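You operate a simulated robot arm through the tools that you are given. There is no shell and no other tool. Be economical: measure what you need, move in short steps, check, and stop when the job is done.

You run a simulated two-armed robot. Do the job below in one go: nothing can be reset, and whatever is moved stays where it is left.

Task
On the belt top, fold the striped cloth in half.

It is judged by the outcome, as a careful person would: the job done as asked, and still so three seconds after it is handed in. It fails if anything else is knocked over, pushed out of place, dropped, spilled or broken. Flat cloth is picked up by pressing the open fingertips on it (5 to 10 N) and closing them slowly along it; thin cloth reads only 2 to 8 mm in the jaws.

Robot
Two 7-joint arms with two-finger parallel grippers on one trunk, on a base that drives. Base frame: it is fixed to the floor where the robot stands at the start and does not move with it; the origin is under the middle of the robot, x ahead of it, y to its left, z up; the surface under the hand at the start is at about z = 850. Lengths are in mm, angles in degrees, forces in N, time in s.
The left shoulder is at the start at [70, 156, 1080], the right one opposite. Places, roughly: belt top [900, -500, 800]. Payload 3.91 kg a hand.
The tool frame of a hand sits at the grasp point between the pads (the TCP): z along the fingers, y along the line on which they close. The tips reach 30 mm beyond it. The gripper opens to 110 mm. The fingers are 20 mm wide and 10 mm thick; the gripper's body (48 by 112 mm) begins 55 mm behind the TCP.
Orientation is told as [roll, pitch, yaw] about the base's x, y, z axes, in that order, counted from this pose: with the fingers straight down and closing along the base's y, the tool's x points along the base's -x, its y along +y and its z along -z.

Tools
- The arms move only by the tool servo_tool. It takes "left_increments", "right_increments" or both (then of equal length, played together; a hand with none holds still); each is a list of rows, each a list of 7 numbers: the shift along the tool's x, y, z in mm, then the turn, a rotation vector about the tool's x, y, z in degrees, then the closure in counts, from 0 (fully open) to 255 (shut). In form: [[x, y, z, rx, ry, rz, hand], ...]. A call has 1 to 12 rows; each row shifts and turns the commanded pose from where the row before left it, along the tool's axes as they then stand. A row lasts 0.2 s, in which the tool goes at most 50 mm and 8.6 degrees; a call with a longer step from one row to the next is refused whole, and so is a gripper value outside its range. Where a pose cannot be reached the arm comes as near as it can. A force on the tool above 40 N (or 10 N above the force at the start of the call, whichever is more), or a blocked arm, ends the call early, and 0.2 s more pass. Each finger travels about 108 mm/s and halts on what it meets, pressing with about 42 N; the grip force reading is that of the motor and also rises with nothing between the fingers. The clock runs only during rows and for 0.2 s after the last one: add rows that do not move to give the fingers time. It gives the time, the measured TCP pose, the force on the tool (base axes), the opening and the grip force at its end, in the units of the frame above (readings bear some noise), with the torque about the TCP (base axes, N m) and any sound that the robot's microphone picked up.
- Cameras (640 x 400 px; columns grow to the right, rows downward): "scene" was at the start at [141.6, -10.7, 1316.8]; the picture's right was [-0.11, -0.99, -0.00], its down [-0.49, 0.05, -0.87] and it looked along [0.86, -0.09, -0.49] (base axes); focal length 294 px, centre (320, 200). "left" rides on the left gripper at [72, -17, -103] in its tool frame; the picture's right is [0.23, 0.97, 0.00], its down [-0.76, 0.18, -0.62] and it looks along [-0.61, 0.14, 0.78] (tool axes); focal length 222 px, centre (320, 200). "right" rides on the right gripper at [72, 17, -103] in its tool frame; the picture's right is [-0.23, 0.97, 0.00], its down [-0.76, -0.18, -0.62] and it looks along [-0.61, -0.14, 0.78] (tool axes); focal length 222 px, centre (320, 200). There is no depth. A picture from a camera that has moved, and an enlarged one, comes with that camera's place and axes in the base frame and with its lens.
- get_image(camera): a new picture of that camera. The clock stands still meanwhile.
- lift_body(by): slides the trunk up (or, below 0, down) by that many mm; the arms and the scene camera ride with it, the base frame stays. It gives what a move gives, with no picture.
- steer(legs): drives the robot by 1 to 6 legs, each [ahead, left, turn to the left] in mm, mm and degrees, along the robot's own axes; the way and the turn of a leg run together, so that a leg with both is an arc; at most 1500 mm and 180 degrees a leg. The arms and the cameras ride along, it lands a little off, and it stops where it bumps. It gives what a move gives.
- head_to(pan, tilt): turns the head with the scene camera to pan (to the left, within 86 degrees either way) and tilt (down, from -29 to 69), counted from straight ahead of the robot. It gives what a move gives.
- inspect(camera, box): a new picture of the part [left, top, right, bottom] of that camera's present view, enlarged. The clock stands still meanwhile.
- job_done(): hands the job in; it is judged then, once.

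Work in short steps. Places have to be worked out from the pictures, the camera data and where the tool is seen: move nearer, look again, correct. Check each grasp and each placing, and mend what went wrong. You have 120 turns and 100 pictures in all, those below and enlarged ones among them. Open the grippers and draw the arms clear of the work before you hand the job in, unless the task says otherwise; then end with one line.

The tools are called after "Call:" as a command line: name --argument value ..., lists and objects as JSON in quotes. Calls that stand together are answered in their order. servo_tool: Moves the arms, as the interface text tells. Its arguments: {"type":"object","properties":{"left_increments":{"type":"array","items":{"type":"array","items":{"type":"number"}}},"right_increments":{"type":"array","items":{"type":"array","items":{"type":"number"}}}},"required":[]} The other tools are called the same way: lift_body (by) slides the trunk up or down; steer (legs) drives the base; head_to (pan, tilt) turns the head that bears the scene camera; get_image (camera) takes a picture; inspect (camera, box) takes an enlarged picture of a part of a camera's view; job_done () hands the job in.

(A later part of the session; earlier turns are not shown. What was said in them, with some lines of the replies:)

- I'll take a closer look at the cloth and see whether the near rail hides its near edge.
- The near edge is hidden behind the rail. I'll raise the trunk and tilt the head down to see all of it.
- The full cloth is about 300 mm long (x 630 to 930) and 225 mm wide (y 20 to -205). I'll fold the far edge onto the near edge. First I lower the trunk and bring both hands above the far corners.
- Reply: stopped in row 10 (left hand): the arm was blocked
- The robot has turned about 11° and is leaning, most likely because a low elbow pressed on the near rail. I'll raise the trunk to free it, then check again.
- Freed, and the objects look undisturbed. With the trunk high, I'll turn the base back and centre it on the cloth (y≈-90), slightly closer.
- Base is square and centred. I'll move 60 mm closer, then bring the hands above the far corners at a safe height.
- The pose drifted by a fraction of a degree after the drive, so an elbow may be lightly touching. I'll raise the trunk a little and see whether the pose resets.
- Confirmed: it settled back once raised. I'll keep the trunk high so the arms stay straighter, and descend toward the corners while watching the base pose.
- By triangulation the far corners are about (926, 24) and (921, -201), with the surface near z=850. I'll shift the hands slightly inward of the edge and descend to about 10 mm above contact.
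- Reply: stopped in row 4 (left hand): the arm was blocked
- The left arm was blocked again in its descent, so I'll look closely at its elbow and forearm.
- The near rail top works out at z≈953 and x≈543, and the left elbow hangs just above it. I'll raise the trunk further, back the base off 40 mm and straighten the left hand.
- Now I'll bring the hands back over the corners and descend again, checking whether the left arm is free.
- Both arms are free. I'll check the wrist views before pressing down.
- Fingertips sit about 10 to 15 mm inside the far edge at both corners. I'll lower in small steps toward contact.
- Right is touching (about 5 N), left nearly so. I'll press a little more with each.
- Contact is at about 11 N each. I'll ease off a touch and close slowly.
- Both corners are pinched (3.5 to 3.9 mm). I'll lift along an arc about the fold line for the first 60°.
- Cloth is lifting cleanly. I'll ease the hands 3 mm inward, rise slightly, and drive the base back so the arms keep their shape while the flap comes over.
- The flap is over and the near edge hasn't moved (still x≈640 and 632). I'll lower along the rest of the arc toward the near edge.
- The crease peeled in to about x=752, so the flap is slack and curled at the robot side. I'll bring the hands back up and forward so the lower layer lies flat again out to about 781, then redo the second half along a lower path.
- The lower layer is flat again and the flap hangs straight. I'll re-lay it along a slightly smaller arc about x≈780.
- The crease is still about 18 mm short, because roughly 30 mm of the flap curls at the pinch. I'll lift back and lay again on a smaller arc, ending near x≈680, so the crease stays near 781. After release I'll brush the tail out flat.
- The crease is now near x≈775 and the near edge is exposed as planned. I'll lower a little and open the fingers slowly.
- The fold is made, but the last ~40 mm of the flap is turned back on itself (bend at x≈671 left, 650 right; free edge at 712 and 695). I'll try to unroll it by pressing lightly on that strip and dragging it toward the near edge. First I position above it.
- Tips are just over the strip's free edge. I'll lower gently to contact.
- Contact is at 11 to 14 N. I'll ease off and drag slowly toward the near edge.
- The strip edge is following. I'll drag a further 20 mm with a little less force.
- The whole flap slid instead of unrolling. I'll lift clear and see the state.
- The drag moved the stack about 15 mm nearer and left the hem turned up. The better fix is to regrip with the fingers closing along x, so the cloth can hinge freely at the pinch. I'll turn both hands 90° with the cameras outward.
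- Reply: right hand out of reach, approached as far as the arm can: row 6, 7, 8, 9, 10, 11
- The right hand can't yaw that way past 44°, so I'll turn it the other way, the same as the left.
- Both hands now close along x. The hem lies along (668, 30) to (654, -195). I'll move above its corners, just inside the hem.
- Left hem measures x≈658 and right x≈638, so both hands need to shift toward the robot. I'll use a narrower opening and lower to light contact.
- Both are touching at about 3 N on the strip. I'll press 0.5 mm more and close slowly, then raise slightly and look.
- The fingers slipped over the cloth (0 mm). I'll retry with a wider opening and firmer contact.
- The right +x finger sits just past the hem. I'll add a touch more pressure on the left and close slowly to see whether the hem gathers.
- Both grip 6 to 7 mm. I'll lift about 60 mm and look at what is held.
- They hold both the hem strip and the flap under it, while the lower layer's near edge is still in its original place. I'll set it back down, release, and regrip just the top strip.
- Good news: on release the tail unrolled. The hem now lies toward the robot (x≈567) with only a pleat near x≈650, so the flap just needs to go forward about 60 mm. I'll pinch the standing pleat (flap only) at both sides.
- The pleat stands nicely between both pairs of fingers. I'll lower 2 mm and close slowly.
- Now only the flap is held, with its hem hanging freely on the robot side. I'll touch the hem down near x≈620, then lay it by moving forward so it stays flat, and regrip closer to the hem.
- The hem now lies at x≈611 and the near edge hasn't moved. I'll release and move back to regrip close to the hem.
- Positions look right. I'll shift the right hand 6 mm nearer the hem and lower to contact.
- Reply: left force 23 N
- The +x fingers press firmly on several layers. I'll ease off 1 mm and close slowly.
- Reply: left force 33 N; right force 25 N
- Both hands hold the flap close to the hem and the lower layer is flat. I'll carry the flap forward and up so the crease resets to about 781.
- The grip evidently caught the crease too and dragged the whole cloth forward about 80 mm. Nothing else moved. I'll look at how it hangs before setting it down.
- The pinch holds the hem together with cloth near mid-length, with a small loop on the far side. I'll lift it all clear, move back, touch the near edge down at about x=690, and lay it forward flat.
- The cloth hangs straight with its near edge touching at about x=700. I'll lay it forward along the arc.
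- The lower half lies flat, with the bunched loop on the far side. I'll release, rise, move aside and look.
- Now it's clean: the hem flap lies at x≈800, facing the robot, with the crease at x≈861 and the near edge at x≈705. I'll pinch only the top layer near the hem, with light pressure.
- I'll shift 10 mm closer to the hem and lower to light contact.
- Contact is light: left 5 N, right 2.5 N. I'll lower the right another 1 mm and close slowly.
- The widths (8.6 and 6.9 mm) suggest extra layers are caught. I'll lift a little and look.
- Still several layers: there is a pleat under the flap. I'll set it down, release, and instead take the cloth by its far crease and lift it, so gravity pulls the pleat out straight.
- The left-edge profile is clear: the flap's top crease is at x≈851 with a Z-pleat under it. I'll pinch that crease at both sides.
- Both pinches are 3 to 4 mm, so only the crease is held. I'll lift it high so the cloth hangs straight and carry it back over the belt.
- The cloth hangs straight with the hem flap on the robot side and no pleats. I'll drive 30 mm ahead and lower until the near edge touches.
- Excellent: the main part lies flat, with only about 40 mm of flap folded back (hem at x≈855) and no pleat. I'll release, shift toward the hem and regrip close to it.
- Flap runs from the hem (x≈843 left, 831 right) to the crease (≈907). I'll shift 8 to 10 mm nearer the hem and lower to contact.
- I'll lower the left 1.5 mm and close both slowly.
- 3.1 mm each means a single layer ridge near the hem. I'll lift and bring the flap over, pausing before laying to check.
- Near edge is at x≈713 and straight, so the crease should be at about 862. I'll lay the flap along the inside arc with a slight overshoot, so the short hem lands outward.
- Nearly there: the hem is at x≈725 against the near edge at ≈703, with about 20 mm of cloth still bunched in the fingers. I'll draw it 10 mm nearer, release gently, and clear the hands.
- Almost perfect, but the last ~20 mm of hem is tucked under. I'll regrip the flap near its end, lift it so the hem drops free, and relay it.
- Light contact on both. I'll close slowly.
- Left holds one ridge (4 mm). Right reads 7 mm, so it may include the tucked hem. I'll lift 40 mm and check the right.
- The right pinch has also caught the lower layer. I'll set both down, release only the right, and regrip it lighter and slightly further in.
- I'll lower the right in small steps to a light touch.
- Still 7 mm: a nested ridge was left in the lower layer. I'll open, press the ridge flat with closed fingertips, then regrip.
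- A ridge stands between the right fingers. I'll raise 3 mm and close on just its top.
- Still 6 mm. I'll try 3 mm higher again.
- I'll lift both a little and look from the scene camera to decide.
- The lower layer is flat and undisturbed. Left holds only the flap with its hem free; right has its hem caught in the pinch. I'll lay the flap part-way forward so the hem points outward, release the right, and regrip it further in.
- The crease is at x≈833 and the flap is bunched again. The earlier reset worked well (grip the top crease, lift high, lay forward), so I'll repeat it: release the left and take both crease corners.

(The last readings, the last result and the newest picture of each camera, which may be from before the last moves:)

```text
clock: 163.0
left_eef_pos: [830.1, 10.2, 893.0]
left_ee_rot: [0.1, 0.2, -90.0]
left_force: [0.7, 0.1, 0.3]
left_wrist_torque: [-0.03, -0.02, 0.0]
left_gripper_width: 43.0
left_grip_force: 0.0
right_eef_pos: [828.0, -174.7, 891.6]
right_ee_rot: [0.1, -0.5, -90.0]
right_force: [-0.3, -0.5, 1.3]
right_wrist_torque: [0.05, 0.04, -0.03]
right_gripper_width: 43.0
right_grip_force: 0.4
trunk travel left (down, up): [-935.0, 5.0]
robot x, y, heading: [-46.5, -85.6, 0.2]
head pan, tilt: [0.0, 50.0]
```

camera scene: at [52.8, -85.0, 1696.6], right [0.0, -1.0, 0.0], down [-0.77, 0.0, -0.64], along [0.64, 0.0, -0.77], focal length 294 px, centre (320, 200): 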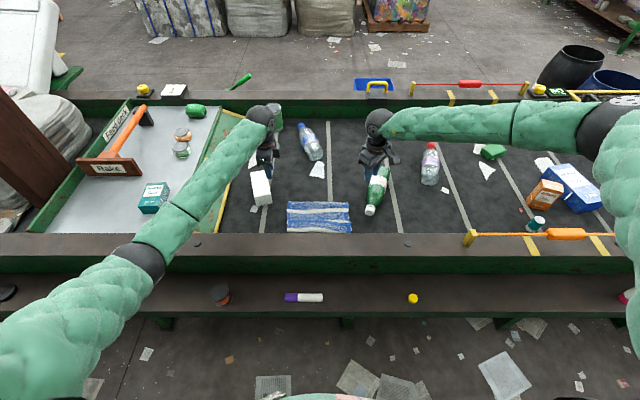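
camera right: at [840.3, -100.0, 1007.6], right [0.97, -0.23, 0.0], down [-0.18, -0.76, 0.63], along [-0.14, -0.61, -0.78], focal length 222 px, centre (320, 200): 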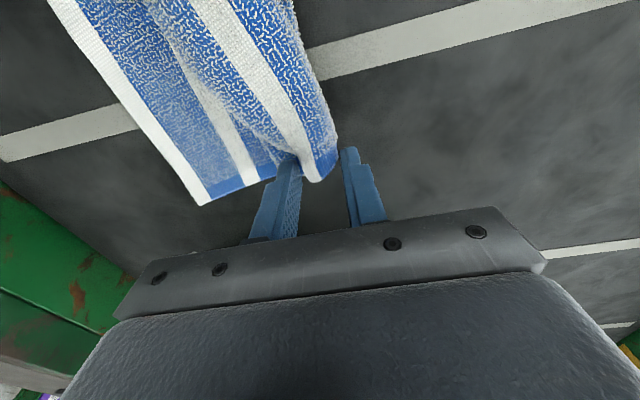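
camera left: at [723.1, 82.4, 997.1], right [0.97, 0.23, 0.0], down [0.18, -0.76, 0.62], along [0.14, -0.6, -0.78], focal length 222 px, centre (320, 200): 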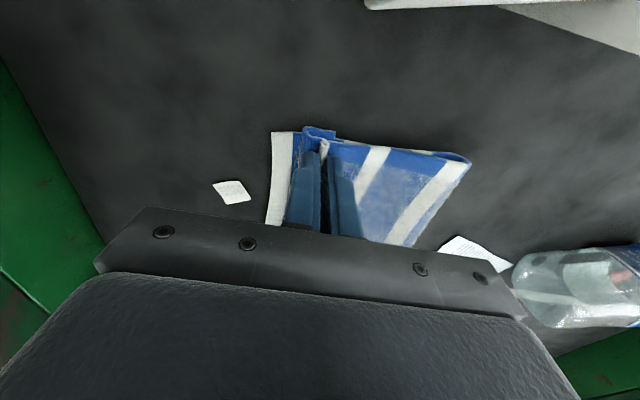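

Call:
servo_tool --left_increments '[[0, 0, 1.5, 0, 0, 0, 155], [0, 0, 1, 0, 0, 0, 165], [0, 0, 0, 0, 0, 0, 175], [0, 0, 0, 0, 0, 0, 185], [0, 0, 0, 0, 0, 0, 195], [0, 0, 0, 0, 0, 0, 205], [0, 0, 0, 0, 0, 0, 215], [0, 0, 0, 0, 0, 0, 225], [0, 0, 0, 0, 0, 0, 235], [0, 0, 0, 0, 0, 0, 245], [0, 0, 0, 0, 0, 0, 255], [0, 0, 0, 0, 0, 0, 255]]' --right_increments '[[0, 0, 1, 0, 0, 0, 155], [0, 0, 0.5, 0, 0, 0, 165], [0, 0, 0, 0, 0, 0, 175], [0, 0, 0, 0, 0, 0, 185], [0, 0, 0, 0, 0, 0, 195], [0, 0, 0, 0, 0, 0, 205], [0, 0, 0, 0, 0, 0, 215], [0, 0, 0, 0, 0, 0, 225], [0, 0, 0, 0, 0, 0, 235], [0, 0, 0, 0, 0, 0, 245], [0, 0, 0, 0, 0, 0, 255], [0, 0, 0, 0, 0, 0, 255]]'

```text
clock: 165.6
left_eef_pos: [831.4, 9.7, 892.1]
left_ee_rot: [0.0, 0.2, -90.1]
left_force: [-1.1, 0.2, -0.6]
left_wrist_torque: [0.01, 0.02, 0.01]
left_gripper_width: 0.0
left_grip_force: 37.7
right_eef_pos: [828.7, -175.8, 889.3]
right_ee_rot: [0.1, -0.5, -89.8]
right_force: [-2.9, 1.2, 2.9]
right_wrist_torque: [0.01, 0.04, 0.02]
right_gripper_width: 5.7
right_grip_force: 42.5
trunk travel left (down, up): [-935.0, 5.0]
robot x, y, heading: [-49.3, -85.7, 0.1]
head pan, tilt: [0.0, 50.0]
```

Right holds; left was too high. I'll reopen the left, press 4 mm lower and close again.

Call:
servo_tool --left_increments '[[0, 0, -6, 0, 0, 0, 220], [0, 0, 0, 0, 0, 0, 165], [0, -2, 0, 0, 0, 0, 155], [0, 0, 6, 0, 0, 0, 155], [0, 0, 2, 0, 0, 0, 155], [0, 0, 1.5, 0, 0, 0, 155], [0, 0, 0, 0, 0, 0, 155]]'

```text
clock: 167.2
left_eef_pos: [830.3, 8.8, 888.3]
left_ee_rot: [0.1, 0.2, -90.0]
left_force: [1.5, -2.2, 7.9]
left_wrist_torque: [-0.07, 0.12, 0.09]
left_gripper_width: 42.8
left_grip_force: 0.0
right_eef_pos: [828.2, -175.3, 889.2]
right_ee_rot: [0.1, -0.3, -90.0]
right_force: [-1.1, 1.8, 2.7]
right_wrist_torque: [0.05, 0.02, 0.01]
right_gripper_width: 5.6
right_grip_force: 41.9
trunk travel left (down, up): [-935.0, 5.0]
robot x, y, heading: [-46.2, -83.7, 0.0]
head pan, tilt: [0.0, 50.0]
```

Call:
servo_tool --left_increments '[[0, 0, 0, 0, 0, 0, 165], [0, 0, 0, 0, 0, 0, 175], [0, 0, 0, 0, 0, 0, 185], [0, 0, 0, 0, 0, 0, 195], [0, 0, 0, 0, 0, 0, 205], [0, 0, 0, 0, 0, 0, 215], [0, 0, 0, 0, 0, 0, 225], [0, 0, 0, 0, 0, 0, 235], [0, 0, 0, 0, 0, 0, 245], [0, 0, 0, 0, 0, 0, 255], [0, 0, 0, 0, 0, 0, 255]]'

```text
clock: 169.6
left_eef_pos: [830.2, 9.8, 887.8]
left_ee_rot: [0.1, 0.2, -89.9]
left_force: [0.4, -0.3, 0.6]
left_wrist_torque: [0.01, 0.0, -0.02]
left_gripper_width: 0.0
left_grip_force: 37.9
right_eef_pos: [828.8, -175.6, 889.8]
right_ee_rot: [0.0, -0.3, -90.0]
right_force: [-3.2, 0.5, 3.4]
right_wrist_torque: [-0.01, 0.06, 0.01]
right_gripper_width: 5.7
right_grip_force: 42.4
trunk travel left (down, up): [-935.0, 5.0]
robot x, y, heading: [-47.6, -83.8, 0.3]
head pan, tilt: [0.0, 50.0]
```

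The closed fingers at x=830 feel nothing, while the near finger met cloth at ≈805, so the left crease must be near 815. I'll regrip the left at 813.

Call:
servo_tool --left_increments '[[0, 0, -10, 0, 0, 0, 220], [0, -8, -5, 0, 0, 0, 165], [0, -9, 0, 0, 0, 0, 155], [0, 0, 10, 0, 0, 0, 155], [0, 0, 4, 0, 0, 0, 155], [0, 0, 1, 0, 0, 0, 155], [0, 0, 0, 0, 0, 0, 155]]'

```text
clock: 171.2
left_eef_pos: [811.2, 11.2, 888.7]
left_ee_rot: [0.1, 0.2, -90.0]
left_force: [2.4, 0.7, 2.5]
left_wrist_torque: [0.0, 0.02, 0.03]
left_gripper_width: 42.3
left_grip_force: 0.2
right_eef_pos: [829.9, -175.3, 889.8]
right_ee_rot: [0.1, -0.4, -90.1]
right_force: [-2.4, 1.0, 2.8]
right_wrist_torque: [0.01, 0.02, 0.02]
right_gripper_width: 6.0
right_grip_force: 41.8
trunk travel left (down, up): [-935.0, 5.0]
robot x, y, heading: [-46.5, -82.0, 0.1]
head pan, tilt: [0.0, 50.0]
```

Call:
servo_tool --left_increments '[[0, 0, 1, 0, 0, 0, 160], [0, 0, 0, 0, 0, 0, 170], [0, 0, 0, 0, 0, 0, 180], [0, 0, 0, 0, 0, 0, 190], [0, 0, 0, 0, 0, 0, 200], [0, 0, 0, 0, 0, 0, 210], [0, 0, 0, 0, 0, 0, 220], [0, 0, 0, 0, 0, 0, 230], [0, 0, 0, 0, 0, 0, 240], [0, 0, 0, 0, 0, 0, 255], [0, 0, 0, 0, 0, 0, 255]]'

```text
clock: 173.6
left_eef_pos: [810.6, 10.8, 888.1]
left_ee_rot: [0.1, 0.2, -89.9]
left_force: [-0.1, 0.2, -0.3]
left_wrist_torque: [-0.01, -0.05, -0.02]
left_gripper_width: 0.0
left_grip_force: 37.5
right_eef_pos: [829.0, -175.0, 889.6]
right_ee_rot: [0.1, -0.4, -89.9]
right_force: [-2.5, 0.4, 3.5]
right_wrist_torque: [0.05, 0.1, 0.03]
right_gripper_width: 6.1
right_grip_force: 41.7
trunk travel left (down, up): [-935.0, 5.0]
robot x, y, heading: [-48.0, -80.2, 0.1]
head pan, tilt: [0.0, 50.0]
```

I need to see the cloth before going on. I'll release the right, move both hands up and aside, and use the last picture on the whole cloth.

Call:
servo_tool --left_increments '[[0, 0, -15, 0, 0, 0, 200], [0, 0, -30, 0, 0, 0, 195], [0, 0, -40, 0, 0, 0, 195], [35, 0, 0, 0, 0, 0, 195], [40, 0, 0, 0, 0, 0, 195], [20, 0, 0, 0, 0, 0, 195], [0, 0, 0, 0, 0, 0, 195]]' --right_increments '[[0, 0, 0, 0, 0, 0, 225], [0, 0, 0, 0, 0, 0, 190], [0, 0, -20, 0, 0, 0, 190], [0, 0, -40, 0, 0, 0, 190], [-35, 0, -25, 0, 0, 0, 190], [-45, 0, 0, 0, 0, 0, 190], [0, 0, 0, 0, 0, 0, 190]]'

Call:
inspect --camera "scene" --box '[256, 150, 384, 230]'

```text
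clock: 175.2
left_eef_pos: [812.3, 106.8, 970.6]
left_ee_rot: [-0.1, 0.2, -89.9]
left_force: [-0.6, 0.2, 0.6]
left_wrist_torque: [-0.03, 0.01, 0.02]
left_gripper_width: 25.9
left_grip_force: 0.1
right_eef_pos: [828.8, -252.0, 975.9]
right_ee_rot: [0.0, -0.3, -89.9]
right_force: [-0.1, 0.4, 0.5]
right_wrist_torque: [-0.01, 0.01, 0.01]
right_gripper_width: 28.1
right_grip_force: 0.0
trunk travel left (down, up): [-935.0, 5.0]
robot x, y, heading: [-46.6, -82.4, 0.2]
head pan, tilt: [0.0, 50.0]
```

```text
5.00 times, centred on (320, 190) of scene
camera zoom: at [82.3, -82.8, 1696.5], right [0.0, -1.0, 0.0], down [-0.77, 0.0, -0.64], along [0.64, 0.0, -0.77], focal length 1468 px, centre (320, 250)
```

zoom: 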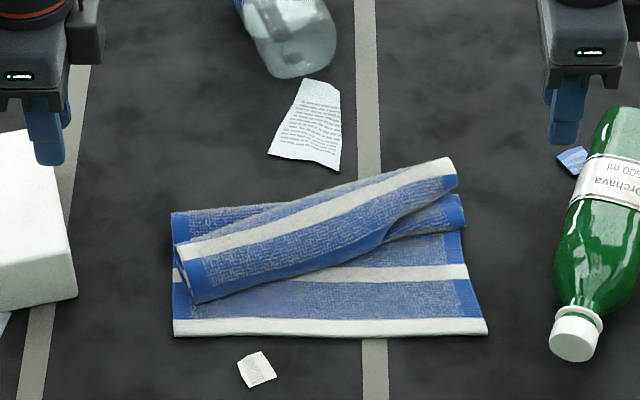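

The flap lies skewed as a roll: its crest (the end stripe) runs from x≈784 on the left to x≈862 on the right, while the lower layer's near edge is still straight at 713. I'll pinch that crest at both ends, which gives equal material on each side, then lift high to straighten.

Call:
servo_tool --left_increments '[[-32, -11, 0, 0, 0, 0, 180], [-32, -11, 5, 0, 0, 0, 180], [-31, -11, 15, 0, 0, 0, 180], [0, 0, 25, 0, 0, 0, 180], [0, 0, 20, 0, 0, 0, 180], [0, 0, 6, 0, 0, 0, 180], [0, 0, 3, 0, 0, 0, 180], [0, 0, 0, 0, 0, 0, 180]]' --right_increments '[[26, 9, 0, 0, 0, 0, 160], [26, 9, 5, 0, 0, 0, 160], [26, 9, 15, 0, 0, 0, 160], [0, 0, 25, 0, 0, 0, 160], [0, 0, 24, 0, 0, 0, 160], [0, 0, 8, 0, 0, 0, 160], [0, 0, 4, 0, 0, 0, 160], [0, 0, 0, 0, 0, 0, 160]]'

```text
clock: 177.0
left_eef_pos: [777.8, 8.6, 897.4]
left_ee_rot: [0.1, 0.2, -90.1]
left_force: [0.9, -0.2, 0.9]
left_wrist_torque: [0.03, -0.02, -0.02]
left_gripper_width: 32.2
left_grip_force: 0.1
right_eef_pos: [856.6, -176.7, 892.4]
right_ee_rot: [0.1, -0.4, -90.0]
right_force: [-0.6, -1.3, 5.9]
right_wrist_torque: [-0.02, 0.14, 0.04]
right_gripper_width: 40.6
right_grip_force: 0.1
trunk travel left (down, up): [-935.0, 5.0]
robot x, y, heading: [-46.6, -81.9, -0.0]
head pan, tilt: [0.0, 50.0]
```

Right is in contact (6 N). I'll lower the left until it touches.

Call:
servo_tool --left_increments '[[0, 0, 2, 0, 0, 0, 180], [0, 0, 1.5, 0, 0, 0, 180], [0, 0, 1.5, 0, 0, 0, 180], [0, 0, 0, 0, 0, 0, 180]]'

```text
clock: 178.0
left_eef_pos: [777.8, 10.2, 893.0]
left_ee_rot: [0.2, 0.2, -90.0]
left_force: [0.1, 0.4, 2.9]
left_wrist_torque: [-0.03, 0.05, 0.03]
left_gripper_width: 32.4
left_grip_force: 0.0
right_eef_pos: [856.4, -177.4, 892.5]
right_ee_rot: [0.0, -0.4, -90.0]
right_force: [1.0, -1.1, 5.3]
right_wrist_torque: [-0.03, 0.09, 0.05]
right_gripper_width: 40.3
right_grip_force: 0.1
trunk travel left (down, up): [-935.0, 5.0]
robot x, y, heading: [-44.4, -82.6, -0.1]
head pan, tilt: [0.0, 50.0]
```

Contact is light on both sides. I'll close slowly.

Call:
servo_tool --left_increments '[[0, 0, 1, 0, 0, 0, 184], [0, 0, 0, 0, 0, 0, 191], [0, 0, 0, 0, 0, 0, 198], [0, 0, 0, 0, 0, 0, 205], [0, 0, 0, 0, 0, 0, 212], [0, 0, 0, 0, 0, 0, 219], [0, 0, 0, 0, 0, 0, 226], [0, 0, 0, 0, 0, 0, 233], [0, 0, 0, 0, 0, 0, 241], [0, 0, 0, 0, 0, 0, 255], [0, 0, 0, 0, 0, 0, 255], [0, 0, 0, 0, 0, 0, 255]]' --right_increments '[[0, 0, 0, 0, 0, 0, 168], [0, 0, 0, 0, 0, 0, 177], [0, 0, 0, 0, 0, 0, 186], [0, 0, 0, 0, 0, 0, 195], [0, 0, 0, 0, 0, 0, 204], [0, 0, 0, 0, 0, 0, 213], [0, 0, 0, 0, 0, 0, 222], [0, 0, 0, 0, 0, 0, 231], [0, 0, 0, 0, 0, 0, 241], [0, 0, 0, 0, 0, 0, 255], [0, 0, 0, 0, 0, 0, 255], [0, 0, 0, 0, 0, 0, 255]]'

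```text
clock: 180.6
left_eef_pos: [779.1, 9.7, 891.9]
left_ee_rot: [0.1, 0.3, -89.9]
left_force: [-2.0, 0.0, 3.4]
left_wrist_torque: [0.04, 0.02, 0.0]
left_gripper_width: 3.5
left_grip_force: 42.0
right_eef_pos: [857.0, -177.0, 892.6]
right_ee_rot: [0.2, -0.4, -90.0]
right_force: [0.1, -0.9, -0.8]
right_wrist_torque: [0.02, -0.01, -0.01]
right_gripper_width: 0.3
right_grip_force: 37.1
trunk travel left (down, up): [-935.0, 5.0]
robot x, y, heading: [-51.4, -85.5, 0.1]
head pan, tilt: [0.0, 50.0]
```

Left has a clean single ridge (3.5 mm). Right missed, so I'll retry it 8 mm nearer with firmer contact.

Call:
servo_tool --right_increments '[[0, 0, -8, 0, 0, 0, 215], [0, -5, -4, 0, 0, 0, 165], [0, -4, 0, 0, 0, 0, 165], [0, 0, 9, 0, 0, 0, 165], [0, 0, 3, 0, 0, 0, 165], [0, 0, 1, 0, 0, 0, 165], [0, 0, 1, 0, 0, 0, 165], [0, 0, 0, 0, 0, 0, 165]]'

```text
clock: 182.4
left_eef_pos: [777.8, 10.9, 894.4]
left_ee_rot: [0.2, 0.2, -89.8]
left_force: [-0.8, 0.1, 3.6]
left_wrist_torque: [-0.04, 0.06, -0.02]
left_gripper_width: 3.6
left_grip_force: 42.2
right_eef_pos: [846.1, -177.3, 891.4]
right_ee_rot: [0.1, -0.3, -89.9]
right_force: [-0.8, 1.3, 5.8]
right_wrist_torque: [0.05, 0.2, -0.03]
right_gripper_width: 39.1
right_grip_force: 0.3
trunk travel left (down, up): [-935.0, 5.0]
robot x, y, heading: [-47.2, -86.6, -0.1]
head pan, tilt: [0.0, 50.0]
```

Call:
servo_tool --right_increments '[[0, 0, 0.8, 0, 0, 0, 168], [0, 0, 0.5, 0, 0, 0, 176], [0, 0, 0, 0, 0, 0, 184], [0, 0, 0, 0, 0, 0, 192], [0, 0, 0, 0, 0, 0, 200], [0, 0, 0, 0, 0, 0, 208], [0, 0, 0, 0, 0, 0, 216], [0, 0, 0, 0, 0, 0, 224], [0, 0, 0, 0, 0, 0, 232], [0, 0, 0, 0, 0, 0, 241], [0, 0, 0, 0, 0, 0, 255], [0, 0, 0, 0, 0, 0, 255]]'

```text
clock: 185.0
left_eef_pos: [779.8, 11.1, 893.4]
left_ee_rot: [0.1, 0.2, -89.9]
left_force: [-1.5, -0.3, 4.0]
left_wrist_torque: [-0.01, 0.04, -0.01]
left_gripper_width: 3.6
left_grip_force: 41.8
right_eef_pos: [847.2, -175.9, 888.4]
right_ee_rot: [0.1, -0.4, -89.8]
right_force: [-0.7, 0.8, 0.2]
right_wrist_torque: [0.01, 0.02, 0.02]
right_gripper_width: 2.0
right_grip_force: 41.6
trunk travel left (down, up): [-935.0, 5.0]
robot x, y, heading: [-48.5, -84.0, 0.1]
head pan, tilt: [0.0, 50.0]
```

Right holds a thin fold (2 mm). I'll lift both high above the near edge so the cloth straightens, and recheck the grips.

Call:
servo_tool --left_increments '[[0, 0, -18, 0, 0, 0, 255], [0, -3, -20, 0, 0, 0, 255], [0, -5, -22, 0, 0, 0, 255], [0, -7, -22, 0, 0, 0, 255], [0, -7, -22, 0, 0, 0, 255], [0, -7, -22, 0, 0, 0, 255], [0, -7, -22, 0, 0, 0, 255], [0, -7, -22, 0, 0, 0, 255], [0, -7, -22, 0, 0, 0, 255], [0, -7, -22, 0, 0, 0, 255], [0, -8, -22, 0, 0, 0, 255], [0, 0, 0, 0, 0, 0, 255]]' --right_increments '[[0, 0, -18, 0, 0, 0, 255], [0, -8, -20, 0, 0, 0, 255], [0, -12, -22, 0, 0, 0, 255], [0, -14, -22, 0, 0, 0, 255], [0, -14, -22, 0, 0, 0, 255], [0, -14, -22, 0, 0, 0, 255], [0, -14, -22, 0, 0, 0, 255], [0, -14, -22, 0, 0, 0, 255], [0, -14, -23, 0, 0, 0, 255], [0, -14, -23, 0, 0, 0, 255], [0, -14, -23, 0, 0, 0, 255], [0, 0, 0, 0, 0, 0, 255]]'

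```text
clock: 187.6
left_eef_pos: [714.3, 11.7, 1129.4]
left_ee_rot: [0.1, 0.3, -89.9]
left_force: [-1.0, -0.4, 0.1]
left_wrist_torque: [0.01, -0.04, 0.01]
left_gripper_width: 3.3
left_grip_force: 42.3
right_eef_pos: [712.4, -174.4, 1129.3]
right_ee_rot: [0.1, -0.4, -89.9]
right_force: [-0.6, -0.1, 0.0]
right_wrist_torque: [0.03, 0.01, 0.03]
right_gripper_width: 1.7
right_grip_force: 41.8
trunk travel left (down, up): [-935.0, 5.0]
robot x, y, heading: [-44.7, -88.5, 0.1]
head pan, tilt: [0.0, 50.0]
```

Both grips hold, and the cloth should now hang straight with its near edge still at 713. The left pinch is ~30 mm from the hem and the right almost at the hem. I'll swing forward to lay the lower half out flat.

Call:
servo_tool --left_increments '[[0, 22, 2, 0, 0, 0, 255], [0, 22, 4, 0, 0, 0, 255], [0, 22, 6, 0, 0, 0, 255], [0, 22, 8, 0, 0, 0, 255], [0, 22, 11, 0, 0, 0, 255], [0, 22, 13, 0, 0, 0, 255], [0, 22, 15, 0, 0, 0, 255], [0, 22, 16, 0, 0, 0, 255], [0, 0, 22, 0, 0, 0, 255], [0, 0, 22, 0, 0, 0, 255], [0, 0, 22, 0, 0, 0, 255], [0, 0, 0, 0, 0, 0, 255]]' --right_increments '[[0, 22, 2, 0, 0, 0, 255], [0, 22, 4, 0, 0, 0, 255], [0, 22, 6, 0, 0, 0, 255], [0, 22, 8, 0, 0, 0, 255], [0, 22, 11, 0, 0, 0, 255], [0, 22, 13, 0, 0, 0, 255], [0, 22, 15, 0, 0, 0, 255], [0, 22, 16, 0, 0, 0, 255], [0, 0, 12, 0, 0, 0, 255], [0, 0, 12, 0, 0, 0, 255], [0, 0, 12, 0, 0, 0, 255], [0, 0, 0, 0, 0, 0, 255]]'

```text
clock: 190.2
left_eef_pos: [888.5, 11.9, 988.4]
left_ee_rot: [0.1, 0.2, -89.9]
left_force: [-0.8, 0.2, -0.5]
left_wrist_torque: [-0.01, -0.06, 0.01]
left_gripper_width: 3.6
left_grip_force: 42.1
right_eef_pos: [888.1, -175.3, 1017.2]
right_ee_rot: [0.1, -0.5, -89.9]
right_force: [-0.7, -0.4, -0.2]
right_wrist_torque: [-0.02, -0.01, 0.0]
right_gripper_width: 1.6
right_grip_force: 41.6
trunk travel left (down, up): [-935.0, 5.0]
robot x, y, heading: [-49.8, -84.3, 0.1]
head pan, tilt: [0.0, 50.0]
```

The lower half should now be flat to about x=860. I'll bring the upper half back over the arc to the near edge.

Call:
servo_tool --left_increments '[[0, -14, 1, 0, 0, 0, 255], [0, -14, 1, 0, 0, 0, 255], [0, -18, 3, 0, 0, 0, 255], [0, -18, 3, 0, 0, 0, 255], [0, -24, 13, 0, 0, 0, 255], [0, -18, 16, 0, 0, 0, 255], [0, -12, 17, 0, 0, 0, 255], [0, -8, 17, 0, 0, 0, 255], [0, -6, 13, 0, 0, 0, 255], [0, -13, 2, 0, 0, 0, 255], [0, -3, 8, 0, 0, 0, 255], [0, 4, 5, 0, 0, 0, 255]]' --right_increments '[[0, -14, 1, 0, 0, 0, 255], [0, -14, 1, 0, 0, 0, 255], [0, -23, 3, 0, 0, 0, 255], [0, -23, 5, 0, 0, 0, 255], [0, -31, 16, 0, 0, 0, 255], [0, -23, 21, 0, 0, 0, 255], [0, -16, 22, 0, 0, 0, 255], [0, -10, 22, 0, 0, 0, 255], [0, -8, 17, 0, 0, 0, 255], [0, -10, 12, 0, 0, 0, 255], [0, 0, 6, 0, 0, 0, 255], [0, 4, 3, 0, 0, 0, 255]]'

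```text
clock: 192.8
left_eef_pos: [747.0, 13.2, 889.1]
left_ee_rot: [0.1, 0.2, -89.8]
left_force: [-1.4, 0.1, 1.8]
left_wrist_torque: [-0.03, 0.01, -0.04]
left_gripper_width: 3.4
left_grip_force: 42.0
right_eef_pos: [723.2, -175.5, 889.6]
right_ee_rot: [0.1, -0.4, -90.0]
right_force: [0.8, -0.1, 3.8]
right_wrist_torque: [0.04, 0.0, 0.0]
right_gripper_width: 1.4
right_grip_force: 41.7
trunk travel left (down, up): [-935.0, 5.0]
robot x, y, heading: [-44.5, -85.1, 0.3]
head pan, tilt: [0.0, 50.0]
```

Both ends are down with only light contact forces. I'll open slowly, rise straight up, and draw the arms clear.

Call:
servo_tool --left_increments '[[0, -2, 0, 0, 0, 0, 255], [0, 0, 0, 0, 0, 0, 243], [0, 0, 0, 0, 0, 0, 230], [0, 0, 0, 0, 0, 0, 215], [0, 0, 0, 0, 0, 0, 200], [0, 0, -8, 0, 0, 0, 200], [0, 0, -20, 0, 0, 0, 200], [0, 0, -35, 0, 0, 0, 200], [0, 0, -40, 0, 0, 0, 200], [25, 0, -30, 0, 0, 0, 120], [40, 0, 0, 0, 0, 0, 60], [40, 0, 0, 0, 0, 0, 0]]' --right_increments '[[0, -1, 0, 0, 0, 0, 255], [0, 0, 0, 0, 0, 0, 243], [0, 0, 0, 0, 0, 0, 230], [0, 0, 0, 0, 0, 0, 215], [0, 0, 0, 0, 0, 0, 200], [0, 0, -8, 0, 0, 0, 200], [0, 0, -20, 0, 0, 0, 200], [0, 0, -35, 0, 0, 0, 200], [0, 0, -40, 0, 0, 0, 200], [-25, 0, -30, 0, 0, 0, 120], [-40, 0, 0, 0, 0, 0, 60], [-40, 0, 0, 0, 0, 0, 0]]'

```text
clock: 195.4
left_eef_pos: [742.6, 116.8, 1021.6]
left_ee_rot: [0.2, 0.2, -90.0]
left_force: [-0.2, -0.1, 0.3]
left_wrist_torque: [-0.03, -0.03, 0.01]
left_gripper_width: 110.0
left_grip_force: 0.0
right_eef_pos: [721.0, -281.2, 1023.8]
right_ee_rot: [0.1, -0.3, -89.9]
right_force: [-0.5, -0.1, 0.2]
right_wrist_torque: [-0.05, -0.02, -0.01]
right_gripper_width: 109.9
right_grip_force: 0.0
trunk travel left (down, up): [-935.0, 5.0]
robot x, y, heading: [-45.3, -82.4, 0.1]
head pan, tilt: [0.0, 50.0]
```

The grippers are open and the arms are clear of the cloth. There are no pictures left, so I can't check the final lay by sight; I'm handing it in.

Call:
job_done

```text
The job is handed in.
```

I folded the striped cloth far edge over to near edge, roughly in half, on the belt top. I couldn't see the final lay because my pictures had run out. I judged it only from the grip and force readings and planned positions, so the edges may not line up exactly and a little hem may be tucked under.
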